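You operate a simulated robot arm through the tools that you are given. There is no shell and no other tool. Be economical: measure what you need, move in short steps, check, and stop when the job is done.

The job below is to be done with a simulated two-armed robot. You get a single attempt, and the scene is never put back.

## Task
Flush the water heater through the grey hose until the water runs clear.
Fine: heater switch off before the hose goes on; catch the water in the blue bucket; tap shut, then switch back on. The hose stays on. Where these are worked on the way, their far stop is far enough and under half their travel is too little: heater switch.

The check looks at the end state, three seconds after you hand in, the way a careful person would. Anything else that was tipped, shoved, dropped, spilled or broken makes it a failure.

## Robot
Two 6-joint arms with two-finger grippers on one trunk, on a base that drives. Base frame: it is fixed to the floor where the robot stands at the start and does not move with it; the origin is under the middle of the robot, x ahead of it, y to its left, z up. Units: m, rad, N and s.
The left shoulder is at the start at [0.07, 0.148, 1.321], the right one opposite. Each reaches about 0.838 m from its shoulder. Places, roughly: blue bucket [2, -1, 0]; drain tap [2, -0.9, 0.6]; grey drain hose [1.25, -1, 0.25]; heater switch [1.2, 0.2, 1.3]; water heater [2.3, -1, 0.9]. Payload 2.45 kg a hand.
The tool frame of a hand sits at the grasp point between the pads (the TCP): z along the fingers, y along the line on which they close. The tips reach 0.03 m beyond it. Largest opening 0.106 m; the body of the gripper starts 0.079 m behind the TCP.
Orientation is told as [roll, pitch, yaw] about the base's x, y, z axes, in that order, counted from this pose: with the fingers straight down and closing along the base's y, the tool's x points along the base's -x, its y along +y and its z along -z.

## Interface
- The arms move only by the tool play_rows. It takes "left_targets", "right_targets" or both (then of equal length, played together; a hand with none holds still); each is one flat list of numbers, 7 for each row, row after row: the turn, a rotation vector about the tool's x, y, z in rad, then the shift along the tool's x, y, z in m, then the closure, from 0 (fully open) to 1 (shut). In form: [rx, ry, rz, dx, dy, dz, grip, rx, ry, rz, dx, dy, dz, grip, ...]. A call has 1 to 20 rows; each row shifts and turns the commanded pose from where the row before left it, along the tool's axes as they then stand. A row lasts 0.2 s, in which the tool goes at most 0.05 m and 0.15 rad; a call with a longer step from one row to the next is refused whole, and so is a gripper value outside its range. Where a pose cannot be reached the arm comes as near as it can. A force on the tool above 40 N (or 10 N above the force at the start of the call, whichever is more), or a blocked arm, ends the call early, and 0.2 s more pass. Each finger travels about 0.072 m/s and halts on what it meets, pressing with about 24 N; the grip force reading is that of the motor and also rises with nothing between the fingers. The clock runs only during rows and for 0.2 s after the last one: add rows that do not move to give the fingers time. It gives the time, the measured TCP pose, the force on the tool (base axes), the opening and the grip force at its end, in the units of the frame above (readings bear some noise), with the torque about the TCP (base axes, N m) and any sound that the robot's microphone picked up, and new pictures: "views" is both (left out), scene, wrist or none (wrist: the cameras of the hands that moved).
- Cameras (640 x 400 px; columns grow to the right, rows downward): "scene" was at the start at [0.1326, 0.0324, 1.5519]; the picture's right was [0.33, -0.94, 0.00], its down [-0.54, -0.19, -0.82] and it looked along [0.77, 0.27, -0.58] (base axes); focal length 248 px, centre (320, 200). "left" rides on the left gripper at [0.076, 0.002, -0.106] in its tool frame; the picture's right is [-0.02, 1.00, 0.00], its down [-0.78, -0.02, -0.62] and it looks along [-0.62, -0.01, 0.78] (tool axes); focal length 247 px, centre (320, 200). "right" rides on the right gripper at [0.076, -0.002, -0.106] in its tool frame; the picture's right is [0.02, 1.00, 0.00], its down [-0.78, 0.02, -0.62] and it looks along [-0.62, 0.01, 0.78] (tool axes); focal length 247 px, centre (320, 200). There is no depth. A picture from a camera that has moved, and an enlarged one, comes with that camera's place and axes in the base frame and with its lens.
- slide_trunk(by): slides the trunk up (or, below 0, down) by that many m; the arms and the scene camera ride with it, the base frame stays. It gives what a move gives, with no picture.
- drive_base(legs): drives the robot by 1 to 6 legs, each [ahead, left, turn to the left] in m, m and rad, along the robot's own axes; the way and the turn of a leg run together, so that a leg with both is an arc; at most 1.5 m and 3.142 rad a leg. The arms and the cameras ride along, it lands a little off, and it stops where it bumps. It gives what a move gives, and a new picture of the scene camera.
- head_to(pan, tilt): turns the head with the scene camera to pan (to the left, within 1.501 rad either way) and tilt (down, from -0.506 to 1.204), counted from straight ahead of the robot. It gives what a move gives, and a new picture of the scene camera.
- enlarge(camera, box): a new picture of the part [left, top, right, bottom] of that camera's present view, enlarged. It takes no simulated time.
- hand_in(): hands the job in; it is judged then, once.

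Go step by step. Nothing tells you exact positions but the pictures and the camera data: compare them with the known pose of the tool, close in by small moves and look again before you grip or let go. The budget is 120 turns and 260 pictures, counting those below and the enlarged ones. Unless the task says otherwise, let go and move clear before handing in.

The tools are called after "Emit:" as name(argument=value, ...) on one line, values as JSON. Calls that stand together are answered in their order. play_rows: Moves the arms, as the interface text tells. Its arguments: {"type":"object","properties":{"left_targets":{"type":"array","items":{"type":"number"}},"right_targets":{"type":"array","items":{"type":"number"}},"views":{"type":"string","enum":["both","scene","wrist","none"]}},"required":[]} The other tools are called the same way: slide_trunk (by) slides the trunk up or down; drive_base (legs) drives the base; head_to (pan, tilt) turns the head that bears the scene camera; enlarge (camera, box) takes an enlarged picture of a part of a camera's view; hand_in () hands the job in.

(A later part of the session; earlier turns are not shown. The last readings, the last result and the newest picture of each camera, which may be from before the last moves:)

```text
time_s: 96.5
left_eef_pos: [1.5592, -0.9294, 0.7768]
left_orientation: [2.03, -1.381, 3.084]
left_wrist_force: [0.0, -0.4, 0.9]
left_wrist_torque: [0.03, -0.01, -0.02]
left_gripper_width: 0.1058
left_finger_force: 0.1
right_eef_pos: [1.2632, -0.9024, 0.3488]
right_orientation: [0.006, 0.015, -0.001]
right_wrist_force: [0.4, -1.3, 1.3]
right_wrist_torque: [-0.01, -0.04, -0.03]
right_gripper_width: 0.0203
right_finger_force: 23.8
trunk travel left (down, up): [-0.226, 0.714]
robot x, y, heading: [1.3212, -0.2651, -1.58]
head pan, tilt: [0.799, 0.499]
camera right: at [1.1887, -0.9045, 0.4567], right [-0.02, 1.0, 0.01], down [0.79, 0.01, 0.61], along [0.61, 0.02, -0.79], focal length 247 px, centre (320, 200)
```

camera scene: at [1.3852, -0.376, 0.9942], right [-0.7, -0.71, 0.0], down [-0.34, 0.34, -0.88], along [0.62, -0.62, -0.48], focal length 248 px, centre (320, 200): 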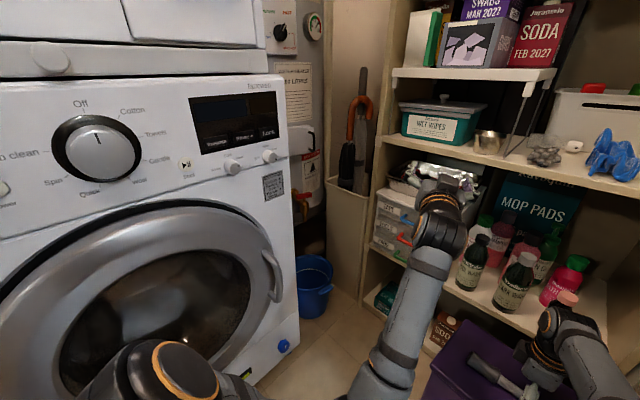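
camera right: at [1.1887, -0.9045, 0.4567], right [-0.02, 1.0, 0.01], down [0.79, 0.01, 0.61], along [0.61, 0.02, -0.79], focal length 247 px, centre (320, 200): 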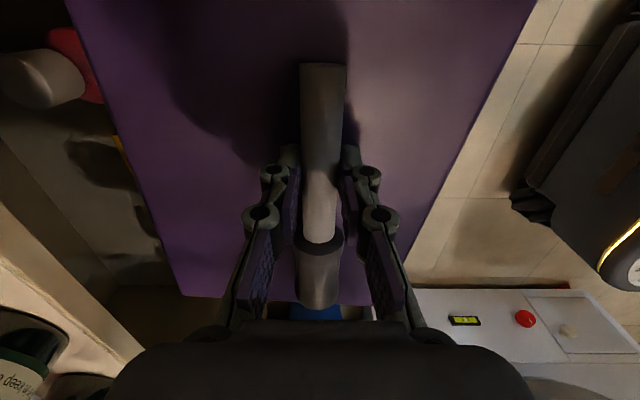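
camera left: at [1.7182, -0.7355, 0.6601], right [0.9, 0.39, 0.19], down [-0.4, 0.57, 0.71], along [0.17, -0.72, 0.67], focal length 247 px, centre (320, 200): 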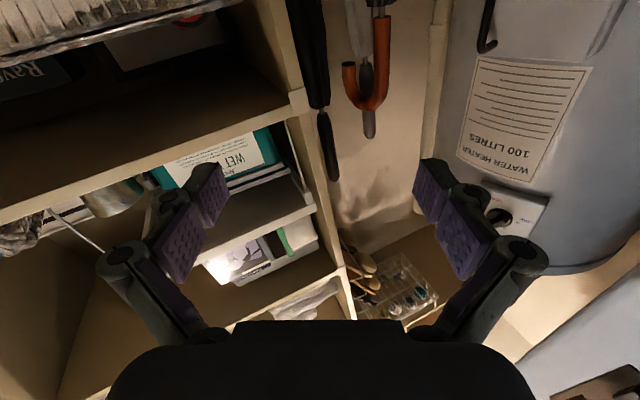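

The tube is held. I lift with the trunk and check.

Emit:
slide_trunk(by=0.2)

Emit:
head_to(pan=0.6, tilt=0.6)

Emit:
enlarge(camera="scene", box=[150, 60, 290, 280])

```text
time_s: 98.7
left_eef_pos: [1.5597, -0.9296, 0.977]
left_orientation: [2.026, -1.381, 3.086]
left_wrist_force: [1.3, 0.1, 0.8]
left_wrist_torque: [0.0, 0.03, 0.01]
left_gripper_width: 0.1061
left_finger_force: 0.0
right_eef_pos: [1.2641, -0.9024, 0.5487]
right_orientation: [0.007, 0.014, -0.002]
right_wrist_force: [-0.8, 0.0, -0.6]
right_wrist_torque: [0.0, 0.05, 0.03]
right_gripper_width: 0.0203
right_finger_force: 23.9
trunk travel left (down, up): [-0.426, 0.514]
robot x, y, heading: [1.3237, -0.2633, -1.581]
head pan, tilt: [0.799, 0.499]
```

```text
time_s: 99.4
left_eef_pos: [1.5619, -0.9286, 0.9761]
left_orientation: [2.03, -1.383, 3.083]
left_wrist_force: [-0.6, 0.5, 0.1]
left_wrist_torque: [-0.02, -0.01, 0.04]
left_gripper_width: 0.1058
left_finger_force: 0.1
right_eef_pos: [1.2628, -0.9024, 0.5494]
right_orientation: [0.008, 0.014, -0.002]
right_wrist_force: [0.4, 0.5, -1.2]
right_wrist_torque: [-0.03, 0.01, 0.01]
right_gripper_width: 0.0201
right_finger_force: 23.8
trunk travel left (down, up): [-0.426, 0.514]
robot x, y, heading: [1.3215, -0.2619, -1.581]
head pan, tilt: [0.6, 0.6]
camera scene: at [1.3698, -0.385, 1.1852], right [-0.83, -0.56, 0.0], down [-0.31, 0.47, -0.83], along [0.46, -0.69, -0.56], focal length 248 px, centre (320, 200)
```

scene: 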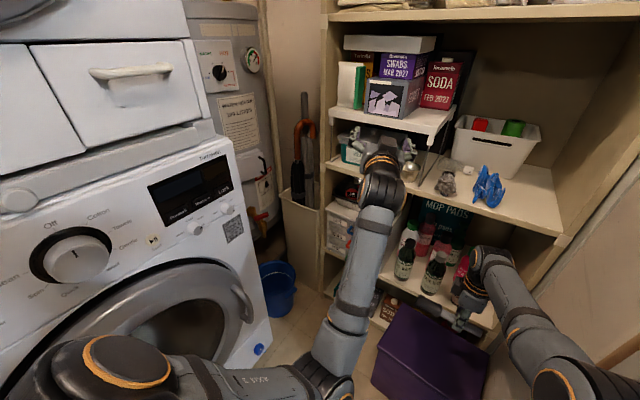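

```text
1.82 times, centred on (220, 170) of scene
camera zoom: at [1.3698, -0.385, 1.1852], right [-0.83, -0.56, 0.0], down [-0.31, 0.47, -0.83], along [0.46, -0.69, -0.56], focal length 450 px, centre (502, 254)
```

zoom: 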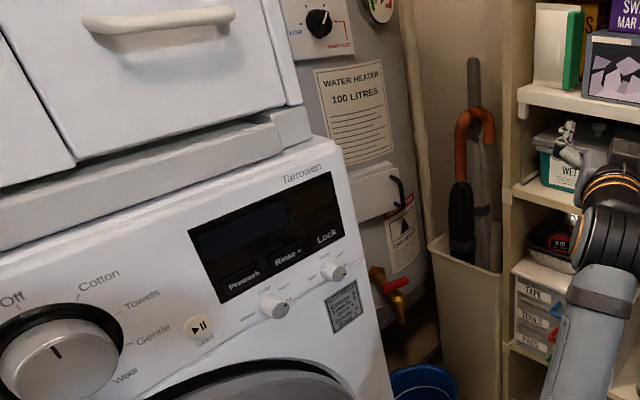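

Hose is off the box and firmly held. Before turning toward the tap, I tuck the left hand (fingers down, near centre) so it won't hit the washer.

Emit:
play_rows(left_targets=[0.0389, 0.1324, 0.0148, 0, 0, 0, 0, 0.0389, 0.1324, 0.0148, 0, 0, 0, 0, 0.0389, 0.1324, 0.0148, 0, 0, 0, 0, 0.0389, 0.1324, 0.0148, 0, 0, 0, 0, 0.0389, 0.1324, 0.0148, 0, 0, 0, 0, 0.0389, 0.1324, 0.0148, 0, 0, 0, 0, 0.0389, 0.1324, 0.0148, 0, 0, 0, 0, 0.0389, 0.1324, 0.0148, 0, 0, 0, 0, 0.0389, 0.1324, 0.0148, 0, 0, 0, 0, 0.0389, 0.1324, 0.0148, 0, 0, 0, 0, 0.0389, 0.1324, 0.0148, 0, 0, 0, 0, 0.0389, 0.1324, 0.0148, 0, 0, 0, 0, 0, 0, 0, 0.02, -0.01, 0.045, 0, 0, 0, 0, 0.03, -0.02, 0.04, 0, 0, 0, 0, 0.03, -0.02, 0.04, 0, 0, 0, 0, 0.03, -0.02, 0.04, 0, 0, 0, 0, 0.03, -0.02, 0.04, 0, 0, 0, 0, 0.03, -0.02, 0.04, 0], views="scene")

```text
refused: row 13 steps farther than a row can; nothing moved
```

A row was a hair too long; same move with shorter steps.

Emit:
play_rows(left_targets=[0.0389, 0.1324, 0.0148, 0, 0, 0, 0, 0.0389, 0.1324, 0.0148, 0, 0, 0, 0, 0.0389, 0.1324, 0.0148, 0, 0, 0, 0, 0.0389, 0.1324, 0.0148, 0, 0, 0, 0, 0.0389, 0.1324, 0.0148, 0, 0, 0, 0, 0.0389, 0.1324, 0.0148, 0, 0, 0, 0, 0.0389, 0.1324, 0.0148, 0, 0, 0, 0, 0.0389, 0.1324, 0.0148, 0, 0, 0, 0, 0.0389, 0.1324, 0.0148, 0, 0, 0, 0, 0.0389, 0.1324, 0.0148, 0, 0, 0, 0, 0.0389, 0.1324, 0.0148, 0, 0, 0, 0, 0.0389, 0.1324, 0.0148, 0, 0, 0, 0, 0, 0, 0, 0.02, -0.01, 0.04, 0, 0, 0, 0, 0.025, -0.02, 0.035, 0, 0, 0, 0, 0.025, -0.02, 0.035, 0, 0, 0, 0, 0.025, -0.02, 0.035, 0, 0, 0, 0, 0.025, -0.02, 0.035, 0, 0, 0, 0, 0.025, -0.02, 0.035, 0], views="scene")

```text
time_s: 103.2
left_eef_pos: [1.4403, -0.9484, 0.7759]
left_orientation: [0.001, 0.0, -1.581]
left_wrist_force: [0.4, -0.2, -0.4]
left_wrist_torque: [0.02, 0.01, 0.01]
left_gripper_width: 0.1058
left_finger_force: 0.1
left hand out of reach, approached as far as the arm can: row 8, 9, 11, 12, 13, 14, 15, 16, 17, 18
right_eef_pos: [1.2635, -0.9028, 0.5484]
right_orientation: [0.008, 0.014, -0.002]
right_wrist_force: [-0.4, -0.3, -0.8]
right_wrist_torque: [0.05, 0.03, 0.01]
right_gripper_width: 0.0204
right_finger_force: 24.0
trunk travel left (down, up): [-0.426, 0.514]
robot x, y, heading: [1.3201, -0.2663, -1.58]
head pan, tilt: [0.6, 0.6]
camera scene: at [1.3695, -0.3858, 1.1851], right [-0.83, -0.56, 0.0], down [-0.31, 0.47, -0.82], along [0.46, -0.69, -0.57], focal length 248 px, centre (320, 200)
```

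scene: 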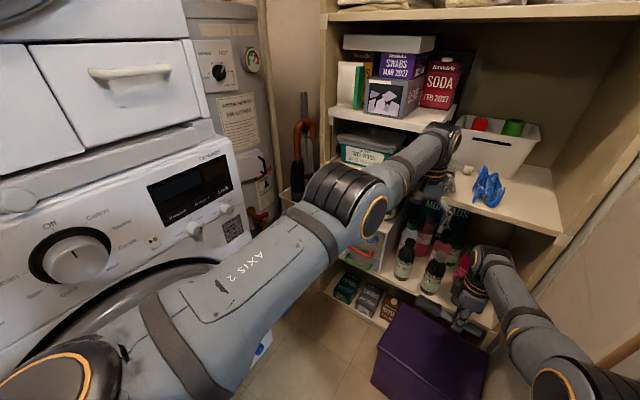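

The left hand reoriented but remained far out; I pull it back toward the robot.

Emit:
play_rows(left_targets=[0, 0, 0, 0.04, 0, 0, 0, 0, 0, 0, 0.04, 0, 0.01, 0, 0, 0, 0, 0.04, 0, 0.02, 0, 0, 0, 0, 0.04, 0, 0.02, 0, 0, 0, 0, 0.04, 0, 0.03, 0, 0, 0, 0, 0.035, 0, 0.03, 0], views="scene")

```text
time_s: 104.6
left_eef_pos: [1.4033, -0.9381, 0.6629]
left_orientation: [0.003, 0.002, -1.582]
left_wrist_force: [0.5, -0.5, 0.0]
left_wrist_torque: [0.0, -0.01, 0.01]
left_gripper_width: 0.1058
left_finger_force: 0.0
left hand out of reach, approached as far as the arm can: row 1, 2, 3, 4, 5, 6
right_eef_pos: [1.2628, -0.9021, 0.5502]
right_orientation: [0.006, 0.014, -0.001]
right_wrist_force: [0.4, -0.2, -2.0]
right_wrist_torque: [-0.01, 0.0, 0.0]
right_gripper_width: 0.0203
right_finger_force: 23.9
trunk travel left (down, up): [-0.426, 0.514]
robot x, y, heading: [1.3226, -0.2641, -1.585]
head pan, tilt: [0.6, 0.6]
camera scene: at [1.3697, -0.3856, 1.1852], right [-0.83, -0.56, 0.0], down [-0.31, 0.47, -0.82], along [0.46, -0.69, -0.57], focal length 248 px, centre (320, 200)
```

scene: 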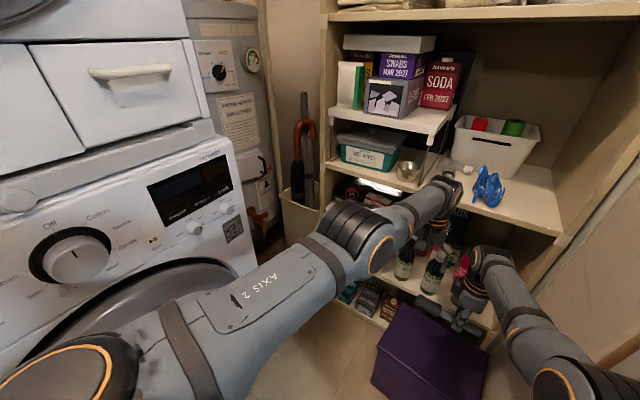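

Emit:
play_rows(left_targets=[0, 0, 0, 0.02, 0.04, 0, 0, 0, 0, 0, 0.02, 0.04, 0, 0, 0, 0, 0, 0.03, 0.03, 0, 0, 0, 0, 0, 0.03, 0.03, 0, 0, 0, 0, 0, 0.04, 0.02, 0, 0, 0, 0, 0, 0.04, 0.02, 0.0, 0], views="scene")

```text
time_s: 106.0
left_eef_pos: [1.5795, -0.9492, 0.6379]
left_orientation: [0.0, 0.003, -1.581]
left_wrist_force: [0.3, -0.3, 0.4]
left_wrist_torque: [-0.01, 0.0, 0.03]
left_gripper_width: 0.1061
left_finger_force: 0.1
left hand out of reach, approached as far as the arm can: row 1, 2, 3, 4, 5, 6
right_eef_pos: [1.2638, -0.902, 0.5498]
right_orientation: [0.007, 0.015, -0.001]
right_wrist_force: [1.0, 0.3, -1.4]
right_wrist_torque: [-0.02, 0.08, 0.02]
right_gripper_width: 0.0204
right_finger_force: 23.8
trunk travel left (down, up): [-0.426, 0.514]
robot x, y, heading: [1.3248, -0.2644, -1.59]
head pan, tilt: [0.6, 0.6]
camera scene: at [1.3703, -0.3852, 1.1851], right [-0.83, -0.56, 0.0], down [-0.31, 0.47, -0.82], along [0.46, -0.69, -0.57], focal length 248 px, centre (320, 200)
```

scene: 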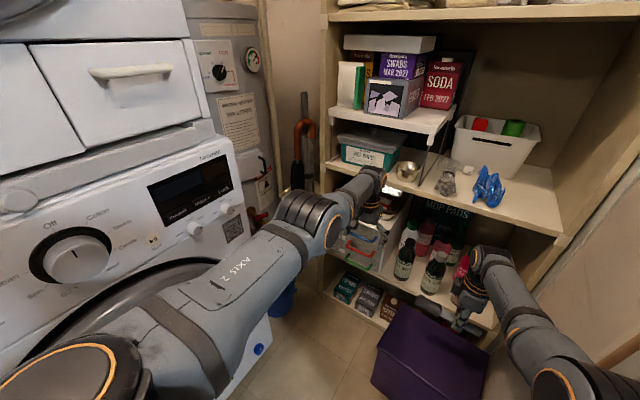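

The left arm is stretched straight and stuck in that singular pose, with the command far inside. I bring the command back near the measured pose and drop it, to bend the elbow.

Emit:
play_rows(left_targets=[0, 0, 0, -0.05, 0, 0, 0, 0, 0, 0, -0.05, 0, 0, 0, 0, 0, 0, -0.05, 0, 0, 0, 0, 0, 0, -0.05, 0, 0, 0, 0, 0, 0, -0.05, 0, 0, 0, 0, 0, 0, -0.05, 0, 0, 0, 0, 0, 0, -0.04, 0, 0.02, 0, 0, 0, 0, -0.04, 0, 0.02, 0, 0, 0, 0, -0.04, 0, 0.02, 0, 0, 0, 0, -0.03, 0, 0.03, 0, 0, 0, 0, 0, 0, 0.04, 0, 0, 0, 0, 0, 0, 0.04, 0], views="scene")

```text
time_s: 108.6
left_eef_pos: [1.57, -0.9326, 0.5565]
left_orientation: [0.002, 0.001, -1.581]
left_wrist_force: [0.8, -0.3, -0.2]
left_wrist_torque: [-0.01, -0.02, 0.01]
left_gripper_width: 0.106
left_finger_force: 0.1
left hand out of reach, approached as far as the arm can: row 1, 2, 3, 4, 5, 6, 7, 8, 9, 10, 11, 12
right_eef_pos: [1.2629, -0.9022, 0.5492]
right_orientation: [0.008, 0.014, -0.001]
right_wrist_force: [1.4, -0.4, -0.5]
right_wrist_torque: [0.03, 0.04, -0.02]
right_gripper_width: 0.0203
right_finger_force: 23.9
trunk travel left (down, up): [-0.426, 0.514]
robot x, y, heading: [1.3209, -0.2623, -1.584]
head pan, tilt: [0.6, 0.6]
camera scene: at [1.3697, -0.3853, 1.1852], right [-0.83, -0.56, 0.0], down [-0.31, 0.47, -0.82], along [0.46, -0.69, -0.57], focal length 248 px, centre (320, 200)
```

scene: 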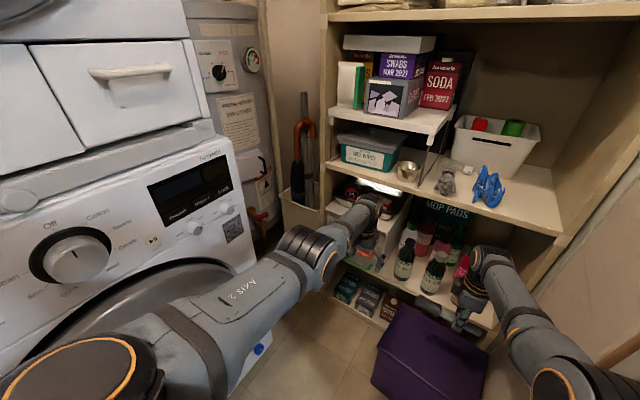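

I try pitching the left fingers forward again, which should bend the elbow.

Emit:
play_rows(left_targets=[0, -0.14, 0, 0, 0, 0, 0, 0, -0.14, 0, 0, 0, 0, 0, 0, -0.14, 0, 0, 0, 0, 0, 0, -0.14, 0, 0, 0, 0, 0, 0, -0.14, 0, 0, 0, 0, 0, 0, -0.14, 0, 0, 0, 0, 0, 0, -0.14, 0, 0, 0, 0, 0, 0, -0.14, 0, 0, 0, 0, 0], views="scene")

```text
time_s: 110.4
left_eef_pos: [1.569, -0.9346, 0.5557]
left_orientation: [0.005, -1.122, -1.584]
left_wrist_force: [0.9, 0.1, 0.7]
left_wrist_torque: [0.0, 0.0, 0.0]
left_gripper_width: 0.1058
left_finger_force: 0.0
right_eef_pos: [1.2643, -0.9018, 0.55]
right_orientation: [0.007, 0.013, -0.002]
right_wrist_force: [0.1, 0.3, -0.8]
right_wrist_torque: [-0.03, 0.03, 0.02]
right_gripper_width: 0.0204
right_finger_force: 24.4
trunk travel left (down, up): [-0.426, 0.514]
robot x, y, heading: [1.3212, -0.2642, -1.585]
head pan, tilt: [0.6, 0.6]
camera scene: at [1.3699, -0.385, 1.1852], right [-0.83, -0.56, 0.0], down [-0.31, 0.47, -0.82], along [0.46, -0.69, -0.57], focal length 248 px, centre (320, 200)
```

scene: 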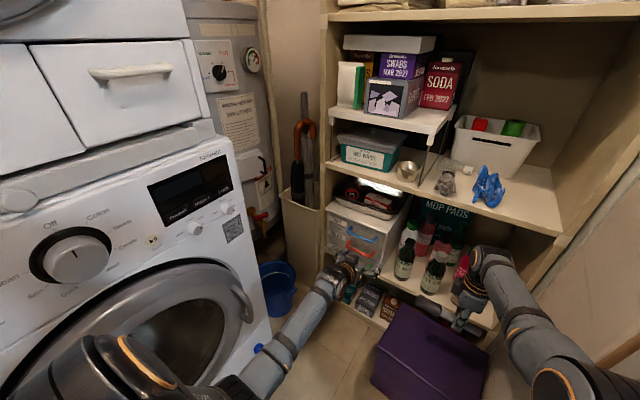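

That freed it. Now I pull the left hand back and inward in this attitude.

Emit:
play_rows(left_targets=[0, 0, 0, 0.0174, -0.02, -0.036, 0, 0, 0, 0, 0.0174, -0.02, -0.036, 0, 0, 0, 0, 0.0174, -0.02, -0.036, 0, 0, 0, 0, 0.0174, -0.02, -0.036, 0, 0, 0, 0, 0.0174, -0.02, -0.036, 0], views="scene")

```text
time_s: 111.8
left_eef_pos: [1.5003, -0.7388, 0.5577]
left_orientation: [0.372, -1.107, -2.007]
left_wrist_force: [-0.4, -0.8, 0.1]
left_wrist_torque: [0.02, 0.0, 0.04]
left_gripper_width: 0.1061
left_finger_force: 0.1
right_eef_pos: [1.2634, -0.9018, 0.5478]
right_orientation: [0.007, 0.013, 0.001]
right_wrist_force: [0.7, -0.3, -1.2]
right_wrist_torque: [-0.01, 0.03, -0.01]
right_gripper_width: 0.0206
right_finger_force: 24.5
trunk travel left (down, up): [-0.426, 0.514]
robot x, y, heading: [1.3221, -0.2624, -1.582]
head pan, tilt: [0.6, 0.6]
stopped in row 5 (left hand): the arm was blocked; the commanded pose is now the measured one
camera scene: at [1.3697, -0.3855, 1.1851], right [-0.83, -0.56, 0.0], down [-0.31, 0.47, -0.82], along [0.46, -0.69, -0.57], focal length 248 px, centre (320, 200)
```

scene: 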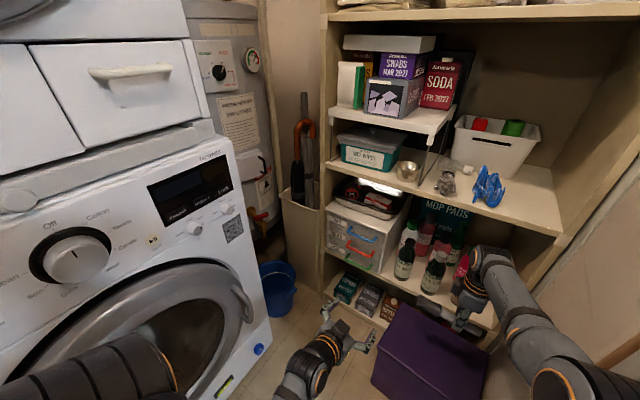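

The left arm is now folded and low. Plan: turn left in the corridor, back to the doorway spot (1.13,-0.25), where I can swing the left arm out to the left, then approach the tap with the right arm.

Emit:
drive_base(legs=[[0, 0, 0.68], [-0.12, -0.15, 0.0]])

Emit:
head_to(pan=0.3, tilt=0.75)

```text
time_s: 115.1
left_eef_pos: [1.5556, -0.5263, 0.5585]
left_orientation: [0.375, -1.108, -1.347]
left_wrist_force: [-0.6, 0.1, 0.7]
left_wrist_torque: [0.0, -0.01, 0.0]
left_gripper_width: 0.106
left_finger_force: 0.1
right_eef_pos: [1.4712, -0.8006, 0.5489]
right_orientation: [0.007, 0.012, 0.664]
right_wrist_force: [0.2, 0.1, -0.3]
right_wrist_torque: [-0.01, 0.04, 0.0]
right_gripper_width: 0.0204
right_finger_force: 23.9
trunk travel left (down, up): [-0.426, 0.514]
robot x, y, heading: [1.1257, -0.2622, -0.919]
head pan, tilt: [0.6, 0.6]
camera scene: at [1.2375, -0.3271, 1.1853], right [-0.31, -0.95, 0.0], down [-0.54, 0.18, -0.83], along [0.78, -0.26, -0.56], focal length 248 px, centre (320, 200)
```

scene: 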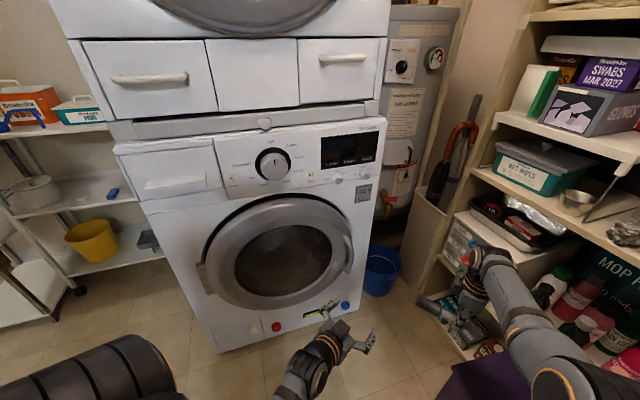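

```text
time_s: 115.9
left_eef_pos: [1.5575, -0.5272, 0.5573]
left_orientation: [0.376, -1.108, -1.346]
left_wrist_force: [0.5, -0.4, -0.3]
left_wrist_torque: [-0.01, 0.02, -0.01]
left_gripper_width: 0.1061
left_finger_force: 0.2
right_eef_pos: [1.4708, -0.8, 0.5493]
right_orientation: [0.007, 0.014, 0.664]
right_wrist_force: [-0.2, 0.9, -0.9]
right_wrist_torque: [-0.03, 0.05, -0.02]
right_gripper_width: 0.0204
right_finger_force: 23.9
trunk travel left (down, up): [-0.426, 0.514]
robot x, y, heading: [1.1238, -0.2621, -0.917]
head pan, tilt: [0.3, 0.75]
camera scene: at [1.2221, -0.3475, 1.1723], right [-0.58, -0.82, 0.0], down [-0.56, 0.39, -0.73], along [0.6, -0.42, -0.68], focal length 248 px, centre (320, 200)
```

scene: 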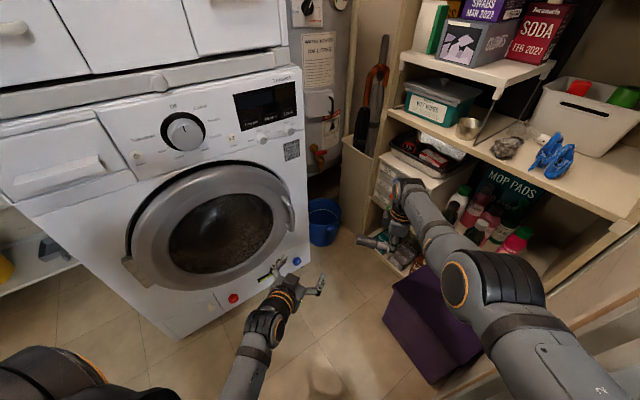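

Turn to heading about -0.3, then swing the left hand outward and yaw the right hand back.

Emit:
drive_base(legs=[[0, 0, 0.62]])

Emit:
play_rows(right_targets=[0, 0, 0.14, 0, 0, 0, 1, 0, 0, 0.14, 0, 0, 0, 1, 0, 0, 0.14, 0, 0, 0, 1, 0, 0, 0.14, 0, 0, 0, 1, 0, 0, 0.14, 0, 0, 0, 1, 0, 0, 0.14, 0, 0, 0, 1, 0, 0, 0.14, 0, 0, 0, 1, 0, 0, 0.14, 0, 0, 0, 1, 0, 0, 0.14, 0, 0, 0, 1], views="both")

```text
time_s: 118.0
left_eef_pos: [1.629, -0.2174, 0.5575]
left_orientation: [0.374, -1.108, -0.707]
left_wrist_force: [0.1, -0.1, 0.5]
left_wrist_torque: [0.02, -0.01, 0.01]
left_gripper_width: 0.106
left_finger_force: 0.0
right_eef_pos: [1.7235, -0.4892, 0.5484]
right_orientation: [0.007, 0.015, 1.301]
right_wrist_force: [0.0, 0.2, 0.3]
right_wrist_torque: [-0.02, 0.0, -0.02]
right_gripper_width: 0.0203
right_finger_force: 23.6
trunk travel left (down, up): [-0.426, 0.514]
robot x, y, heading: [1.1244, -0.2626, -0.281]
head pan, tilt: [0.3, 0.75]
camera scene: at [1.2552, -0.2717, 1.1723], right [0.02, -1.0, 0.0], down [-0.68, -0.01, -0.73], along [0.73, 0.01, -0.68], focal length 248 px, centre (320, 200)
```

scene: 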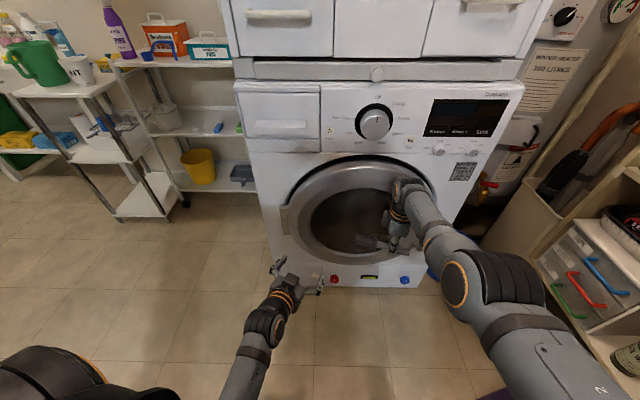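

```text
time_s: 120.0
left_eef_pos: [1.6271, -0.2169, 0.5583]
left_orientation: [0.377, -1.112, -0.71]
left_wrist_force: [0.1, 0.3, 1.0]
left_wrist_torque: [0.02, 0.0, -0.02]
left_gripper_width: 0.106
left_finger_force: 0.1
right_eef_pos: [1.7185, -0.4875, 0.5487]
right_orientation: [-0.011, 0.019, 0.045]
right_wrist_force: [-33.6, 12.3, -1.1]
right_wrist_torque: [0.14, 0.52, 3.08]
right_gripper_width: 0.0411
right_finger_force: 24.5
trunk travel left (down, up): [-0.426, 0.514]
robot x, y, heading: [1.1253, -0.263, -0.285]
head pan, tilt: [0.3, 0.75]
camera scene: at [1.2516, -0.2706, 1.1727], right [0.02, -1.0, 0.0], down [-0.68, -0.01, -0.73], along [0.73, 0.01, -0.68], focal length 248 px, centre (320, 200)
camera right: at [1.6441, -0.4905, 0.6574], right [-0.07, 1.0, -0.01], down [0.79, 0.06, 0.61], along [0.61, 0.03, -0.8], focal length 247 px, centre (320, 200)
```

scene: 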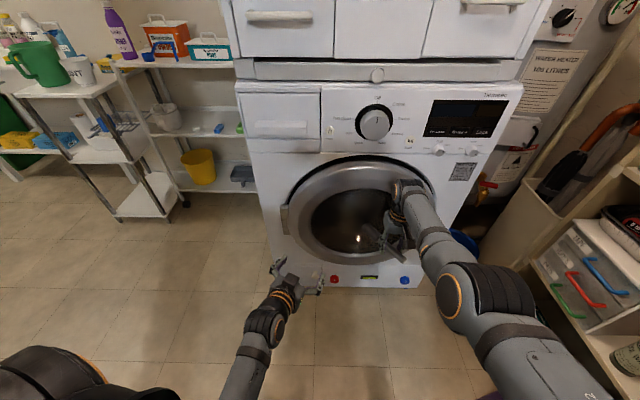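
right: 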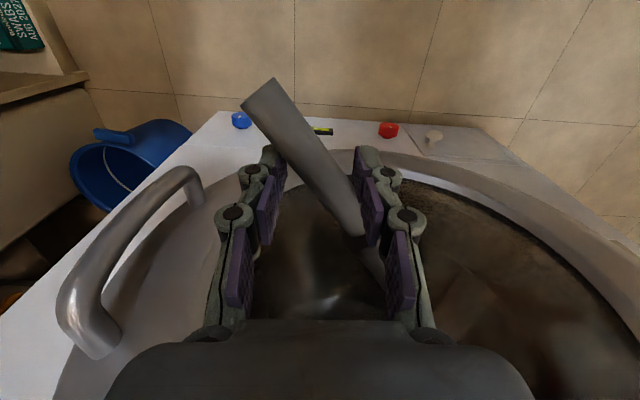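

The coupling end touched the washer door and the hose got skewed in the grip. I gently back the hand away from the washer, grip kept.

Emit:
play_rows(right_targets=[0, 0, 0, 0.02, 0, 0, 1, 0, 0, 0, 0.03, 0, 0, 1, 0, 0, 0, 0.03, 0, 0, 1], views="both")

```text
time_s: 121.0
left_eef_pos: [1.6294, -0.2183, 0.5573]
left_orientation: [0.376, -1.108, -0.709]
left_wrist_force: [-0.7, 0.3, 0.1]
left_wrist_torque: [0.0, 0.0, 0.01]
left_gripper_width: 0.1061
left_finger_force: 0.1
right_eef_pos: [1.6512, -0.5167, 0.5636]
right_orientation: [-0.052, -0.01, 0.023]
right_wrist_force: [-0.7, -0.2, -1.3]
right_wrist_torque: [0.02, 0.01, 0.04]
right_gripper_width: 0.0205
right_finger_force: 24.0
trunk travel left (down, up): [-0.426, 0.514]
robot x, y, heading: [1.1269, -0.261, -0.281]
head pan, tilt: [0.3, 0.75]
stopped in row 3 (right hand): the arm was blocked; the commanded pose is now the measured one
camera scene: at [1.2556, -0.2721, 1.1723], right [0.02, -1.0, 0.0], down [-0.68, -0.01, -0.73], along [0.73, 0.01, -0.68], focal length 248 px, centre (320, 200)
camera right: at [1.574, -0.5153, 0.6687], right [-0.04, 1.0, -0.05], down [0.77, 0.06, 0.63], along [0.63, -0.01, -0.78], focal length 247 px, centre (320, 200)
```

scene: 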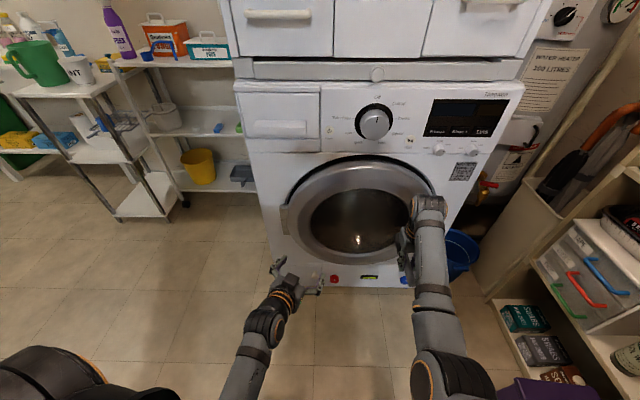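
right: 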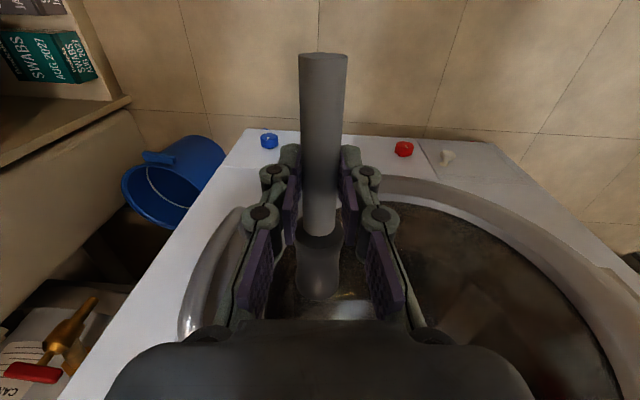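

The hose straightened itself in the grip, and I see the tap (brass spout tip ≈(1.96,-0.865,0.49), red handle ≈0.59). Now I swing the left hand out to the left.

Emit:
play_rows(left_targets=[-0.067, 0.012, -0.031, 0.0135, 0.038, -0.014, 0, -0.067, 0.012, -0.031, 0.0135, 0.038, -0.014, 0, -0.067, 0.012, -0.031, 0.0135, 0.038, -0.014, 0, -0.067, 0.012, -0.031, 0.0135, 0.038, -0.014, 0, -0.067, 0.012, -0.031, 0.0135, 0.038, -0.014, 0, -0.067, 0.012, -0.031, 0.0135, 0.038, -0.014, 0, -0.067, 0.012, -0.031, 0.0135, 0.038, -0.014, 0, -0.067, 0.012, -0.031, 0.0135, 0.038, -0.014, 0], views="scene")

Emit:
enlarge(camera="right", box=[0, 240, 220, 400])

```text
time_s: 122.8
left_eef_pos: [1.5216, 0.0938, 0.5424]
left_orientation: [0.377, -1.112, -0.108]
left_wrist_force: [0.6, 0.1, -0.8]
left_wrist_torque: [0.0, -0.06, -0.04]
left_gripper_width: 0.1057
left_finger_force: 0.1
left hand out of reach, approached as far as the arm can: row 8
right_eef_pos: [1.6474, -0.5132, 0.5621]
right_orientation: [-0.049, -0.011, 0.022]
right_wrist_force: [-0.2, -0.1, -1.6]
right_wrist_torque: [-0.02, 0.01, -0.01]
right_gripper_width: 0.0203
right_finger_force: 24.3
trunk travel left (down, up): [-0.426, 0.514]
robot x, y, heading: [1.1212, -0.2624, -0.276]
head pan, tilt: [0.3, 0.75]
camera scene: at [1.252, -0.2698, 1.1728], right [0.02, -1.0, 0.0], down [-0.68, -0.01, -0.73], along [0.73, 0.02, -0.68], focal length 248 px, centre (320, 200)
```

scene: 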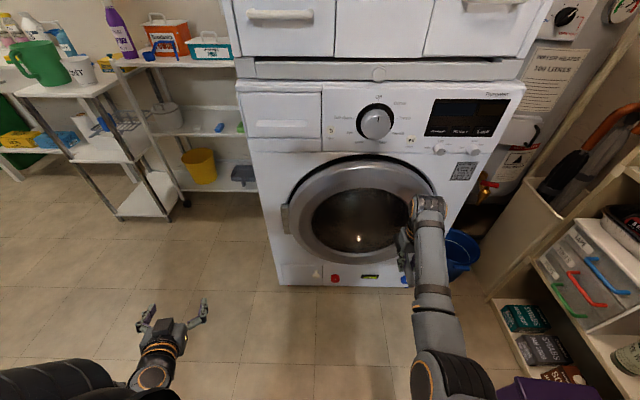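

```text
2.50 times, centred on (110, 320) of right
camera zoom: at [1.5705, -0.5119, 0.6684], right [-0.04, 1.0, -0.05], down [0.78, 0.07, 0.63], along [0.63, -0.01, -0.78], focal length 617 px, centre (845, -100)
```

zoom: 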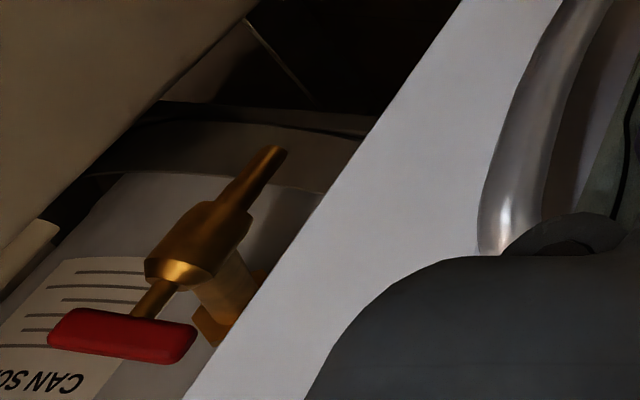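

The tap axis is about (2.0,-0.905): T-handle on top z≈0.57, spout tip z≈0.46. Now I pitch the right hand forward so the hose stands with its coupling up.

Emit:
play_rows(right_targets=[-0.004, -0.143, 0, 0, 0, 0, 1, -0.004, -0.143, 0, 0, 0, 0, 1, -0.004, -0.143, 0, 0, 0, 0, 1, -0.004, -0.143, 0, 0, 0, 0, 1, 0, -0.143, 0, 0, 0, 0, 1, 0, -0.143, 0, 0, 0, 0, 1, 0, -0.143, 0, 0, 0, 0, 1, 0, -0.143, 0, 0, 0, 0, 1, 0, -0.143, 0, 0, 0, 0, 1, 0, -0.143, 0, 0, 0, 0, 1, 0, -0.143, 0, 0, 0, 0, 1], views="both")

```text
time_s: 123.8
left_eef_pos: [1.5248, 0.0898, 0.5404]
left_orientation: [0.379, -1.109, -0.109]
left_wrist_force: [-0.2, -0.2, 0.0]
left_wrist_torque: [-0.03, 0.0, -0.02]
left_gripper_width: 0.1061
left_finger_force: 0.1
right_eef_pos: [1.7039, -0.5847, 0.6601]
right_orientation: [-0.246, -0.687, 0.138]
right_wrist_force: [0.0, -0.1, -1.4]
right_wrist_torque: [-0.02, 0.0, -0.04]
right_gripper_width: 0.0204
right_finger_force: 23.8
trunk travel left (down, up): [-0.426, 0.514]
robot x, y, heading: [1.1245, -0.2653, -0.285]
head pan, tilt: [0.3, 0.75]
stopped in row 4 (right hand): the arm was blocked; the commanded pose is now the measured one
camera scene: at [1.2554, -0.2723, 1.1723], right [0.02, -1.0, 0.0], down [-0.68, -0.01, -0.73], along [0.73, 0.01, -0.68], focal length 248 px, centre (320, 200)
camera right: at [1.5777, -0.578, 0.6919], right [0.0, 0.98, -0.2], down [0.2, 0.2, 0.96], along [0.98, -0.04, -0.19], focal length 247 px, centre (320, 200)
```

scene: 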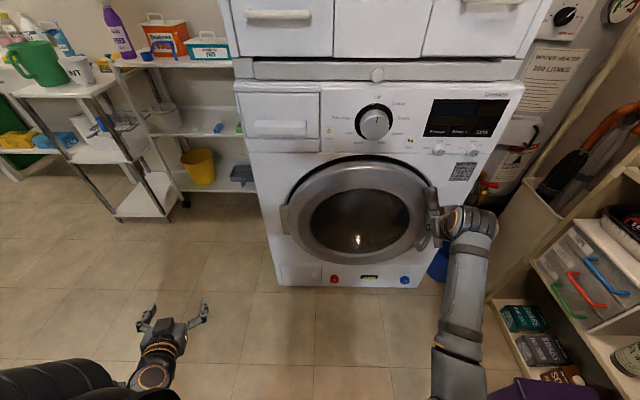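
right: 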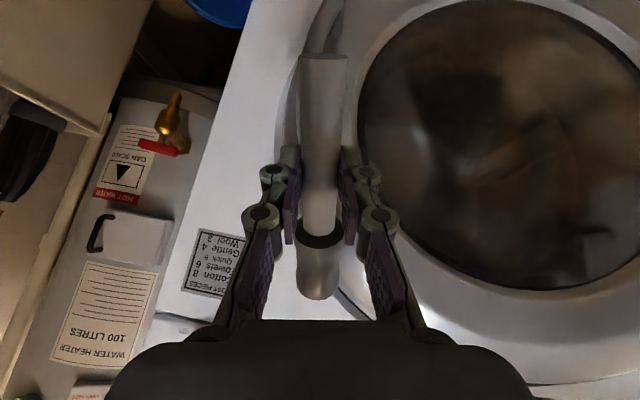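

I continue the pitch, pointing slightly to the right (yaw -0.25).

Emit:
play_rows(right_targets=[0.0188, -0.12, 0.0394, 0, 0, 0, 1, 0.0188, -0.12, 0.0394, 0, 0, 0, 1, 0.0188, -0.12, 0.0394, 0, 0, 0, 1, 0.0188, -0.12, 0.0394, 0, 0, 0, 1, 0.0188, -0.12, 0.0394, 0, 0, 0, 1, 0.0188, -0.12, 0.0394, 0, 0, 0, 1, 0.0188, -0.12, 0.0394, 0, 0, 0, 1], views="both")

```text
time_s: 125.4
left_eef_pos: [1.5253, 0.0902, 0.5397]
left_orientation: [0.378, -1.109, -0.11]
left_wrist_force: [0.3, 0.9, 0.1]
left_wrist_torque: [-0.02, 0.02, -0.03]
left_gripper_width: 0.1061
left_finger_force: 0.0
right_eef_pos: [1.7048, -0.5847, 0.6585]
right_orientation: [2.203, -1.57, -2.451]
right_wrist_force: [0.9, 0.1, -1.3]
right_wrist_torque: [-0.03, 0.02, -0.03]
right_gripper_width: 0.0199
right_finger_force: 23.8
trunk travel left (down, up): [-0.426, 0.514]
robot x, y, heading: [1.127, -0.2626, -0.279]
head pan, tilt: [0.3, 0.75]
camera scene: at [1.2555, -0.2721, 1.1723], right [0.02, -1.0, 0.0], down [-0.68, -0.01, -0.73], along [0.73, 0.01, -0.68], focal length 248 px, centre (320, 200)
camera right: at [1.6013, -0.5594, 0.5826], right [0.25, 0.97, -0.02], down [-0.6, 0.17, 0.78], along [0.76, -0.18, 0.62], focal length 247 px, centre (320, 200)
```

scene: 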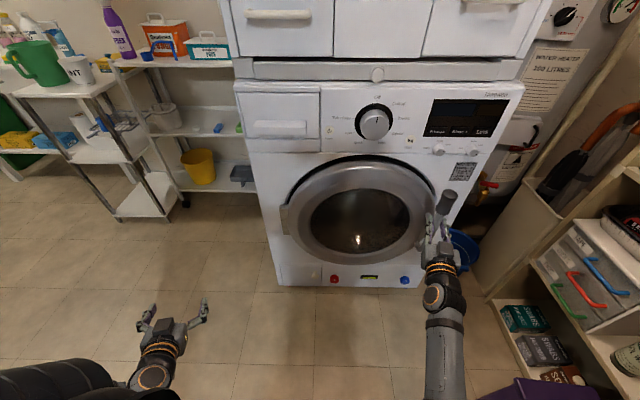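
right: 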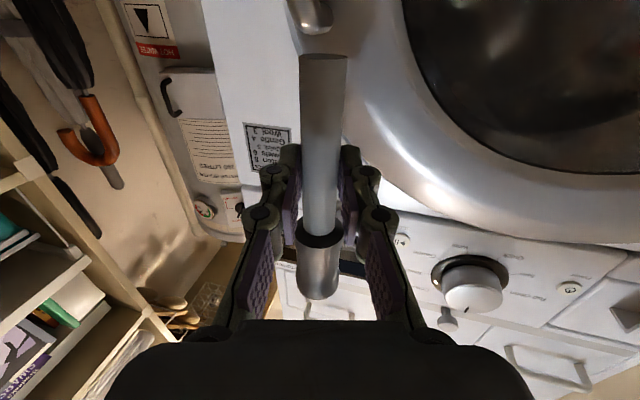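

The hose is upright, coupling up. I move the left hand a bit further back/left so it clears the washer when I drive in.

Emit:
play_rows(left_targets=[-0.089, 0.016, -0.041, 0.0124, 0.0232, -0.0176, 0, -0.089, 0.016, -0.041, 0.0124, 0.0232, -0.0176, 0, -0.089, 0.016, -0.041, 0.0124, 0.0232, -0.0176, 0, -0.089, 0.016, -0.041, 0.0124, 0.0232, -0.0176, 0, -0.089, 0.016, -0.041, 0.0124, 0.0232, -0.0176, 0, -0.089, 0.016, -0.041, 0.0124, 0.0232, -0.0176, 0], views="none")

Emit:
slide_trunk(by=-0.27)

Emit:
head_to(pan=0.5, tilt=0.9)

```text
time_s: 127.0
left_eef_pos: [1.5206, 0.1577, 0.5051]
left_orientation: [0.397, -1.111, 0.224]
left_wrist_force: [-0.3, 0.2, -0.2]
left_wrist_torque: [0.01, -0.03, -0.03]
left_gripper_width: 0.106
left_finger_force: 0.2
left hand out of reach, approached as far as the arm can: row 1, 2, 3, 4, 5, 6
right_eef_pos: [1.6675, -0.6165, 0.6511]
right_orientation: [-0.358, -1.555, -0.123]
right_wrist_force: [0.7, 0.2, -0.6]
right_wrist_torque: [0.03, -0.02, 0.0]
right_gripper_width: 0.0202
right_finger_force: 23.9
trunk travel left (down, up): [-0.426, 0.514]
robot x, y, heading: [1.1688, -0.1702, -0.516]
head pan, tilt: [0.3, 0.75]
stopped in row 6 (left hand): the arm was blocked; the commanded pose is now the measured one
```

```text
time_s: 129.8
left_eef_pos: [1.5186, 0.1565, 0.2368]
left_orientation: [0.414, -1.109, 0.205]
left_wrist_force: [-0.4, -0.8, -0.2]
left_wrist_torque: [0.01, -0.01, 0.0]
left_gripper_width: 0.1057
left_finger_force: 0.1
right_eef_pos: [1.664, -0.6202, 0.3778]
right_orientation: [-0.036, -1.552, -0.45]
right_wrist_force: [-1.2, -0.6, -1.1]
right_wrist_torque: [0.02, 0.0, 0.11]
right_gripper_width: 0.0206
right_finger_force: 24.1
trunk travel left (down, up): [-0.156, 0.784]
robot x, y, heading: [1.172, -0.1712, -0.519]
head pan, tilt: [0.3, 0.75]
```

```text
time_s: 130.5
left_eef_pos: [1.5182, 0.1578, 0.2363]
left_orientation: [0.413, -1.109, 0.207]
left_wrist_force: [-0.7, 0.6, 0.1]
left_wrist_torque: [0.0, -0.01, -0.01]
left_gripper_width: 0.1061
left_finger_force: 0.0
right_eef_pos: [1.6629, -0.6197, 0.3767]
right_orientation: [-0.066, -1.55, -0.419]
right_wrist_force: [0.4, -0.1, -0.7]
right_wrist_torque: [-0.01, -0.04, 0.02]
right_gripper_width: 0.0203
right_finger_force: 23.8
trunk travel left (down, up): [-0.156, 0.784]
robot x, y, heading: [1.1675, -0.169, -0.519]
head pan, tilt: [0.499, 0.901]
camera scene: at [1.3013, -0.1985, 0.8885], right [-0.02, -1.0, -0.01], down [-0.79, 0.02, -0.61], along [0.61, -0.01, -0.79], focal length 248 px, centre (320, 200)
```

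scene: 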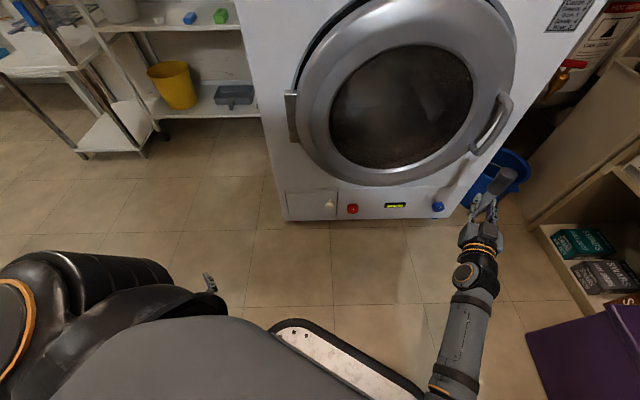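

The left elbow had leaned on the post and turned the base a bit; no harm seen. Both arms are well placed now. I drive toward the tap.

Emit:
drive_base(legs=[[0.2, -0.08, 0.0]])

Emit:
head_to(pan=0.1, tilt=0.6)

Emit:
enlarge(camera="right", box=[0, 0, 640, 400])

```text
time_s: 132.2
left_eef_pos: [1.6498, -0.0069, 0.2385]
left_orientation: [0.384, -1.12, 0.252]
left_wrist_force: [0.8, 0.5, 0.0]
left_wrist_torque: [0.01, -0.01, -0.02]
left_gripper_width: 0.1057
left_finger_force: 0.2
right_eef_pos: [1.8067, -0.7798, 0.3872]
right_orientation: [-0.555, -1.567, 0.083]
right_wrist_force: [-0.1, 0.0, -0.8]
right_wrist_torque: [0.0, 0.01, -0.04]
right_gripper_width: 0.0202
right_finger_force: 24.1
trunk travel left (down, up): [-0.156, 0.784]
robot x, y, heading: [1.3098, -0.3401, -0.501]
head pan, tilt: [0.499, 0.901]
camera scene: at [1.4303, -0.3605, 0.8904], right [0.0, -1.0, 0.0], down [-0.78, 0.0, -0.62], along [0.62, 0.0, -0.78], focal length 248 px, centre (320, 200)
```

scene: 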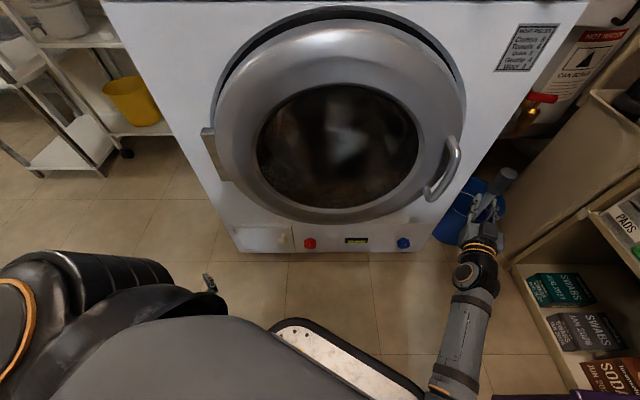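

```text
time_s: 133.1
left_eef_pos: [1.6493, -0.0073, 0.24]
left_orientation: [0.382, -1.118, 0.253]
left_wrist_force: [-0.1, -0.9, -0.6]
left_wrist_torque: [0.0, 0.0, 0.0]
left_gripper_width: 0.1062
left_finger_force: 0.1
right_eef_pos: [1.8056, -0.7793, 0.3883]
right_orientation: [-0.694, -1.567, 0.224]
right_wrist_force: [-0.8, 0.1, 0.1]
right_wrist_torque: [-0.02, 0.04, 0.01]
right_gripper_width: 0.0203
right_finger_force: 24.2
trunk travel left (down, up): [-0.156, 0.784]
robot x, y, heading: [1.3119, -0.3398, -0.495]
head pan, tilt: [0.099, 0.6]
camera scene: at [1.4362, -0.3949, 0.9151], right [-0.39, -0.92, 0.0], down [-0.52, 0.22, -0.82], along [0.76, -0.32, -0.57], focal length 248 px, centre (320, 200)
```

scene: 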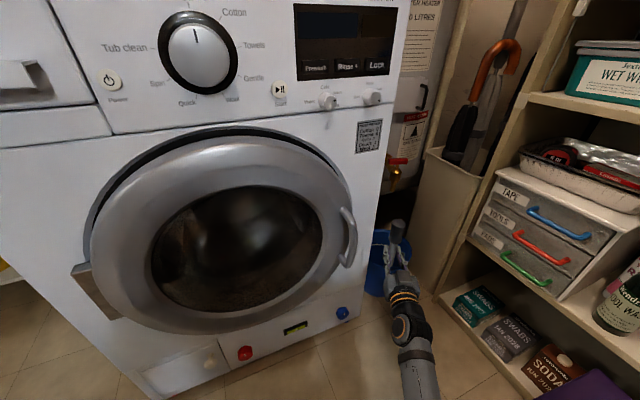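

```text
1.00 times, centred on (320, 200) of right (not enlarged: the box is as wide or as high as the picture)
camera zoom: at [1.7099, -0.7332, 0.3118], right [0.45, 0.89, -0.02], down [-0.54, 0.3, 0.78], along [0.71, -0.34, 0.62], focal length 247 px, centre (320, 200)
```

zoom: 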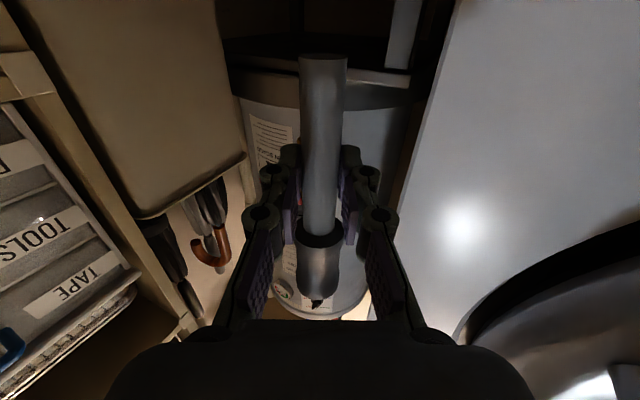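

Emit:
enlarge(camera="scene", box=[340, 120, 460, 300])

```text
2.22 times, centred on (400, 210) of scene
camera zoom: at [1.4362, -0.3949, 0.9151], right [-0.39, -0.92, 0.0], down [-0.52, 0.22, -0.82], along [0.76, -0.32, -0.57], focal length 550 px, centre (142, 178)
```

zoom: 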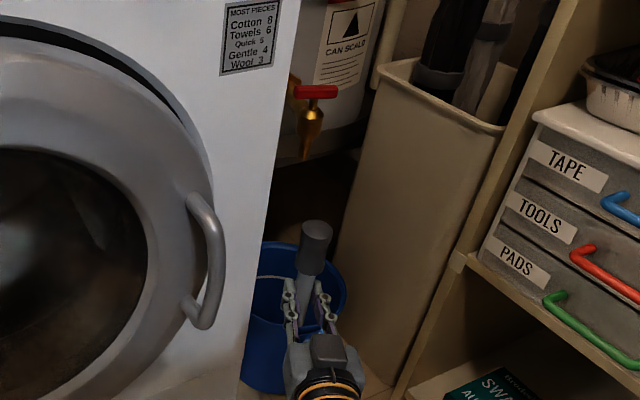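

Clear view: tap axis ≈(1.998,-0.90), spout tip z≈0.457; the coupling top sits at ≈(1.82,-0.782,0.49). I lower 6.5 cm and drive 12 cm ahead, staying short of the tap.

Emit:
slide_trunk(by=-0.065)

Emit:
drive_base(legs=[[0.12, -0.012, 0.0]])

Emit:
enlarge(camera="scene", box=[340, 100, 480, 300])

Emit:
enlarge(camera="right", box=[160, 50, 480, 350])

```text
time_s: 134.1
left_eef_pos: [1.6506, -0.0058, 0.1741]
left_orientation: [0.384, -1.119, 0.253]
left_wrist_force: [0.2, 0.7, -0.1]
left_wrist_torque: [0.0, -0.03, 0.02]
left_gripper_width: 0.106
left_finger_force: 0.0
right_eef_pos: [1.8054, -0.7803, 0.3222]
right_orientation: [-0.679, -1.567, 0.207]
right_wrist_force: [0.2, -0.3, -0.8]
right_wrist_torque: [0.0, 0.02, 0.0]
right_gripper_width: 0.0203
right_finger_force: 23.7
trunk travel left (down, up): [-0.091, 0.849]
robot x, y, heading: [1.309, -0.3422, -0.499]
head pan, tilt: [0.099, 0.6]
```

```text
time_s: 135.3
left_eef_pos: [1.7485, -0.0755, 0.1736]
left_orientation: [0.384, -1.12, 0.25]
left_wrist_force: [0.3, -0.3, 0.1]
left_wrist_torque: [0.0, 0.0, 0.0]
left_gripper_width: 0.1058
left_finger_force: 0.0
right_eef_pos: [1.9025, -0.8484, 0.3237]
right_orientation: [-0.656, -1.567, 0.182]
right_wrist_force: [-0.6, 0.3, -1.2]
right_wrist_torque: [-0.04, 0.0, -0.02]
right_gripper_width: 0.0206
right_finger_force: 24.1
trunk travel left (down, up): [-0.091, 0.849]
robot x, y, heading: [1.4094, -0.4047, -0.501]
head pan, tilt: [0.099, 0.6]
camera scene: at [1.5336, -0.4627, 0.8502], right [-0.39, -0.92, 0.0], down [-0.52, 0.22, -0.83], along [0.76, -0.33, -0.56], focal length 248 px, centre (320, 200)
```

scene: 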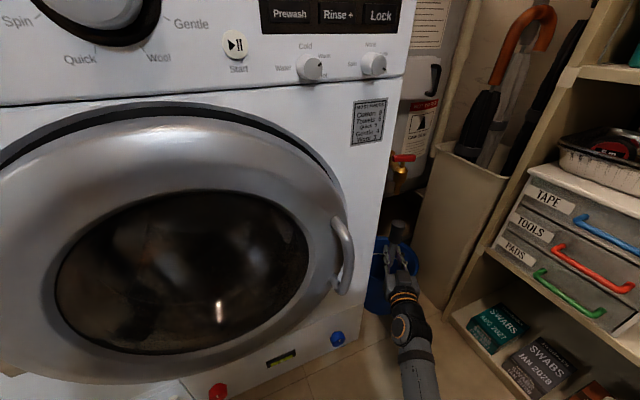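

```text
2.00 times, centred on (410, 200) of scene
camera zoom: at [1.5336, -0.4627, 0.8502], right [-0.39, -0.92, 0.0], down [-0.52, 0.22, -0.83], along [0.76, -0.33, -0.56], focal length 495 px, centre (140, 200)
```

zoom: 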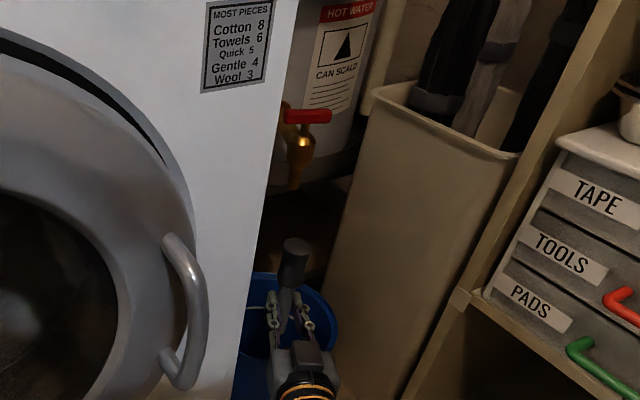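

```text
1.33 times, centred on (320, 200) of right
camera zoom: at [1.8066, -0.8016, 0.247], right [0.46, 0.89, -0.02], down [-0.54, 0.3, 0.78], along [0.71, -0.35, 0.62], focal length 329 px, centre (320, 200)
```

zoom: 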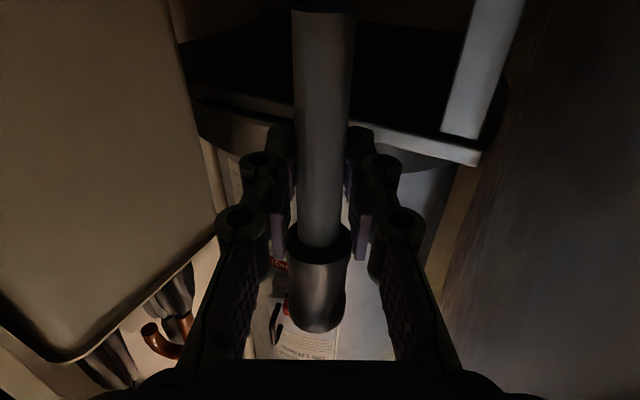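

The coupling is close under the tap but the range along my line of sight is uncertain. I shift the hand 5 cm sideways to get a second bearing with the wrist camera.

Emit:
play_rows(right_targets=[0, 0, 0, 0, -0.03, 0, 1, 0, 0, 0, 0, -0.03, 0, 1], views="wrist")

Emit:
enlarge(camera="right", box=[220, 140, 420, 340])

```text
time_s: 135.9
left_eef_pos: [1.7489, -0.0752, 0.1745]
left_orientation: [0.385, -1.118, 0.249]
left_wrist_force: [-0.2, 0.1, 0.3]
left_wrist_torque: [-0.01, -0.01, 0.02]
left_gripper_width: 0.1061
left_finger_force: 0.0
right_eef_pos: [1.875, -0.9028, 0.3225]
right_orientation: [-0.56, -1.567, 0.088]
right_wrist_force: [0.1, -0.4, -0.6]
right_wrist_torque: [0.02, 0.01, 0.01]
right_gripper_width: 0.0206
right_finger_force: 24.4
trunk travel left (down, up): [-0.091, 0.849]
robot x, y, heading: [1.4059, -0.4016, -0.505]
head pan, tilt: [0.099, 0.6]
camera right: at [1.7805, -0.855, 0.2477], right [0.46, 0.89, -0.02], down [-0.54, 0.3, 0.78], along [0.71, -0.35, 0.62], focal length 247 px, centre (320, 200)
```

right: 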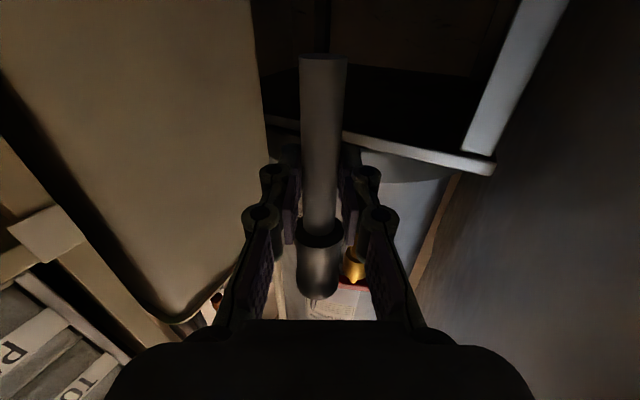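

```text
2.00 times, centred on (320, 240) of right
camera zoom: at [1.7805, -0.855, 0.2477], right [0.46, 0.89, -0.02], down [-0.54, 0.3, 0.78], along [0.71, -0.35, 0.62], focal length 494 px, centre (320, 120)
```

zoom: 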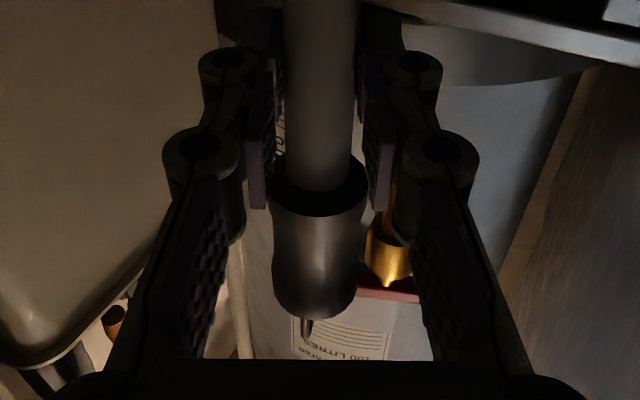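

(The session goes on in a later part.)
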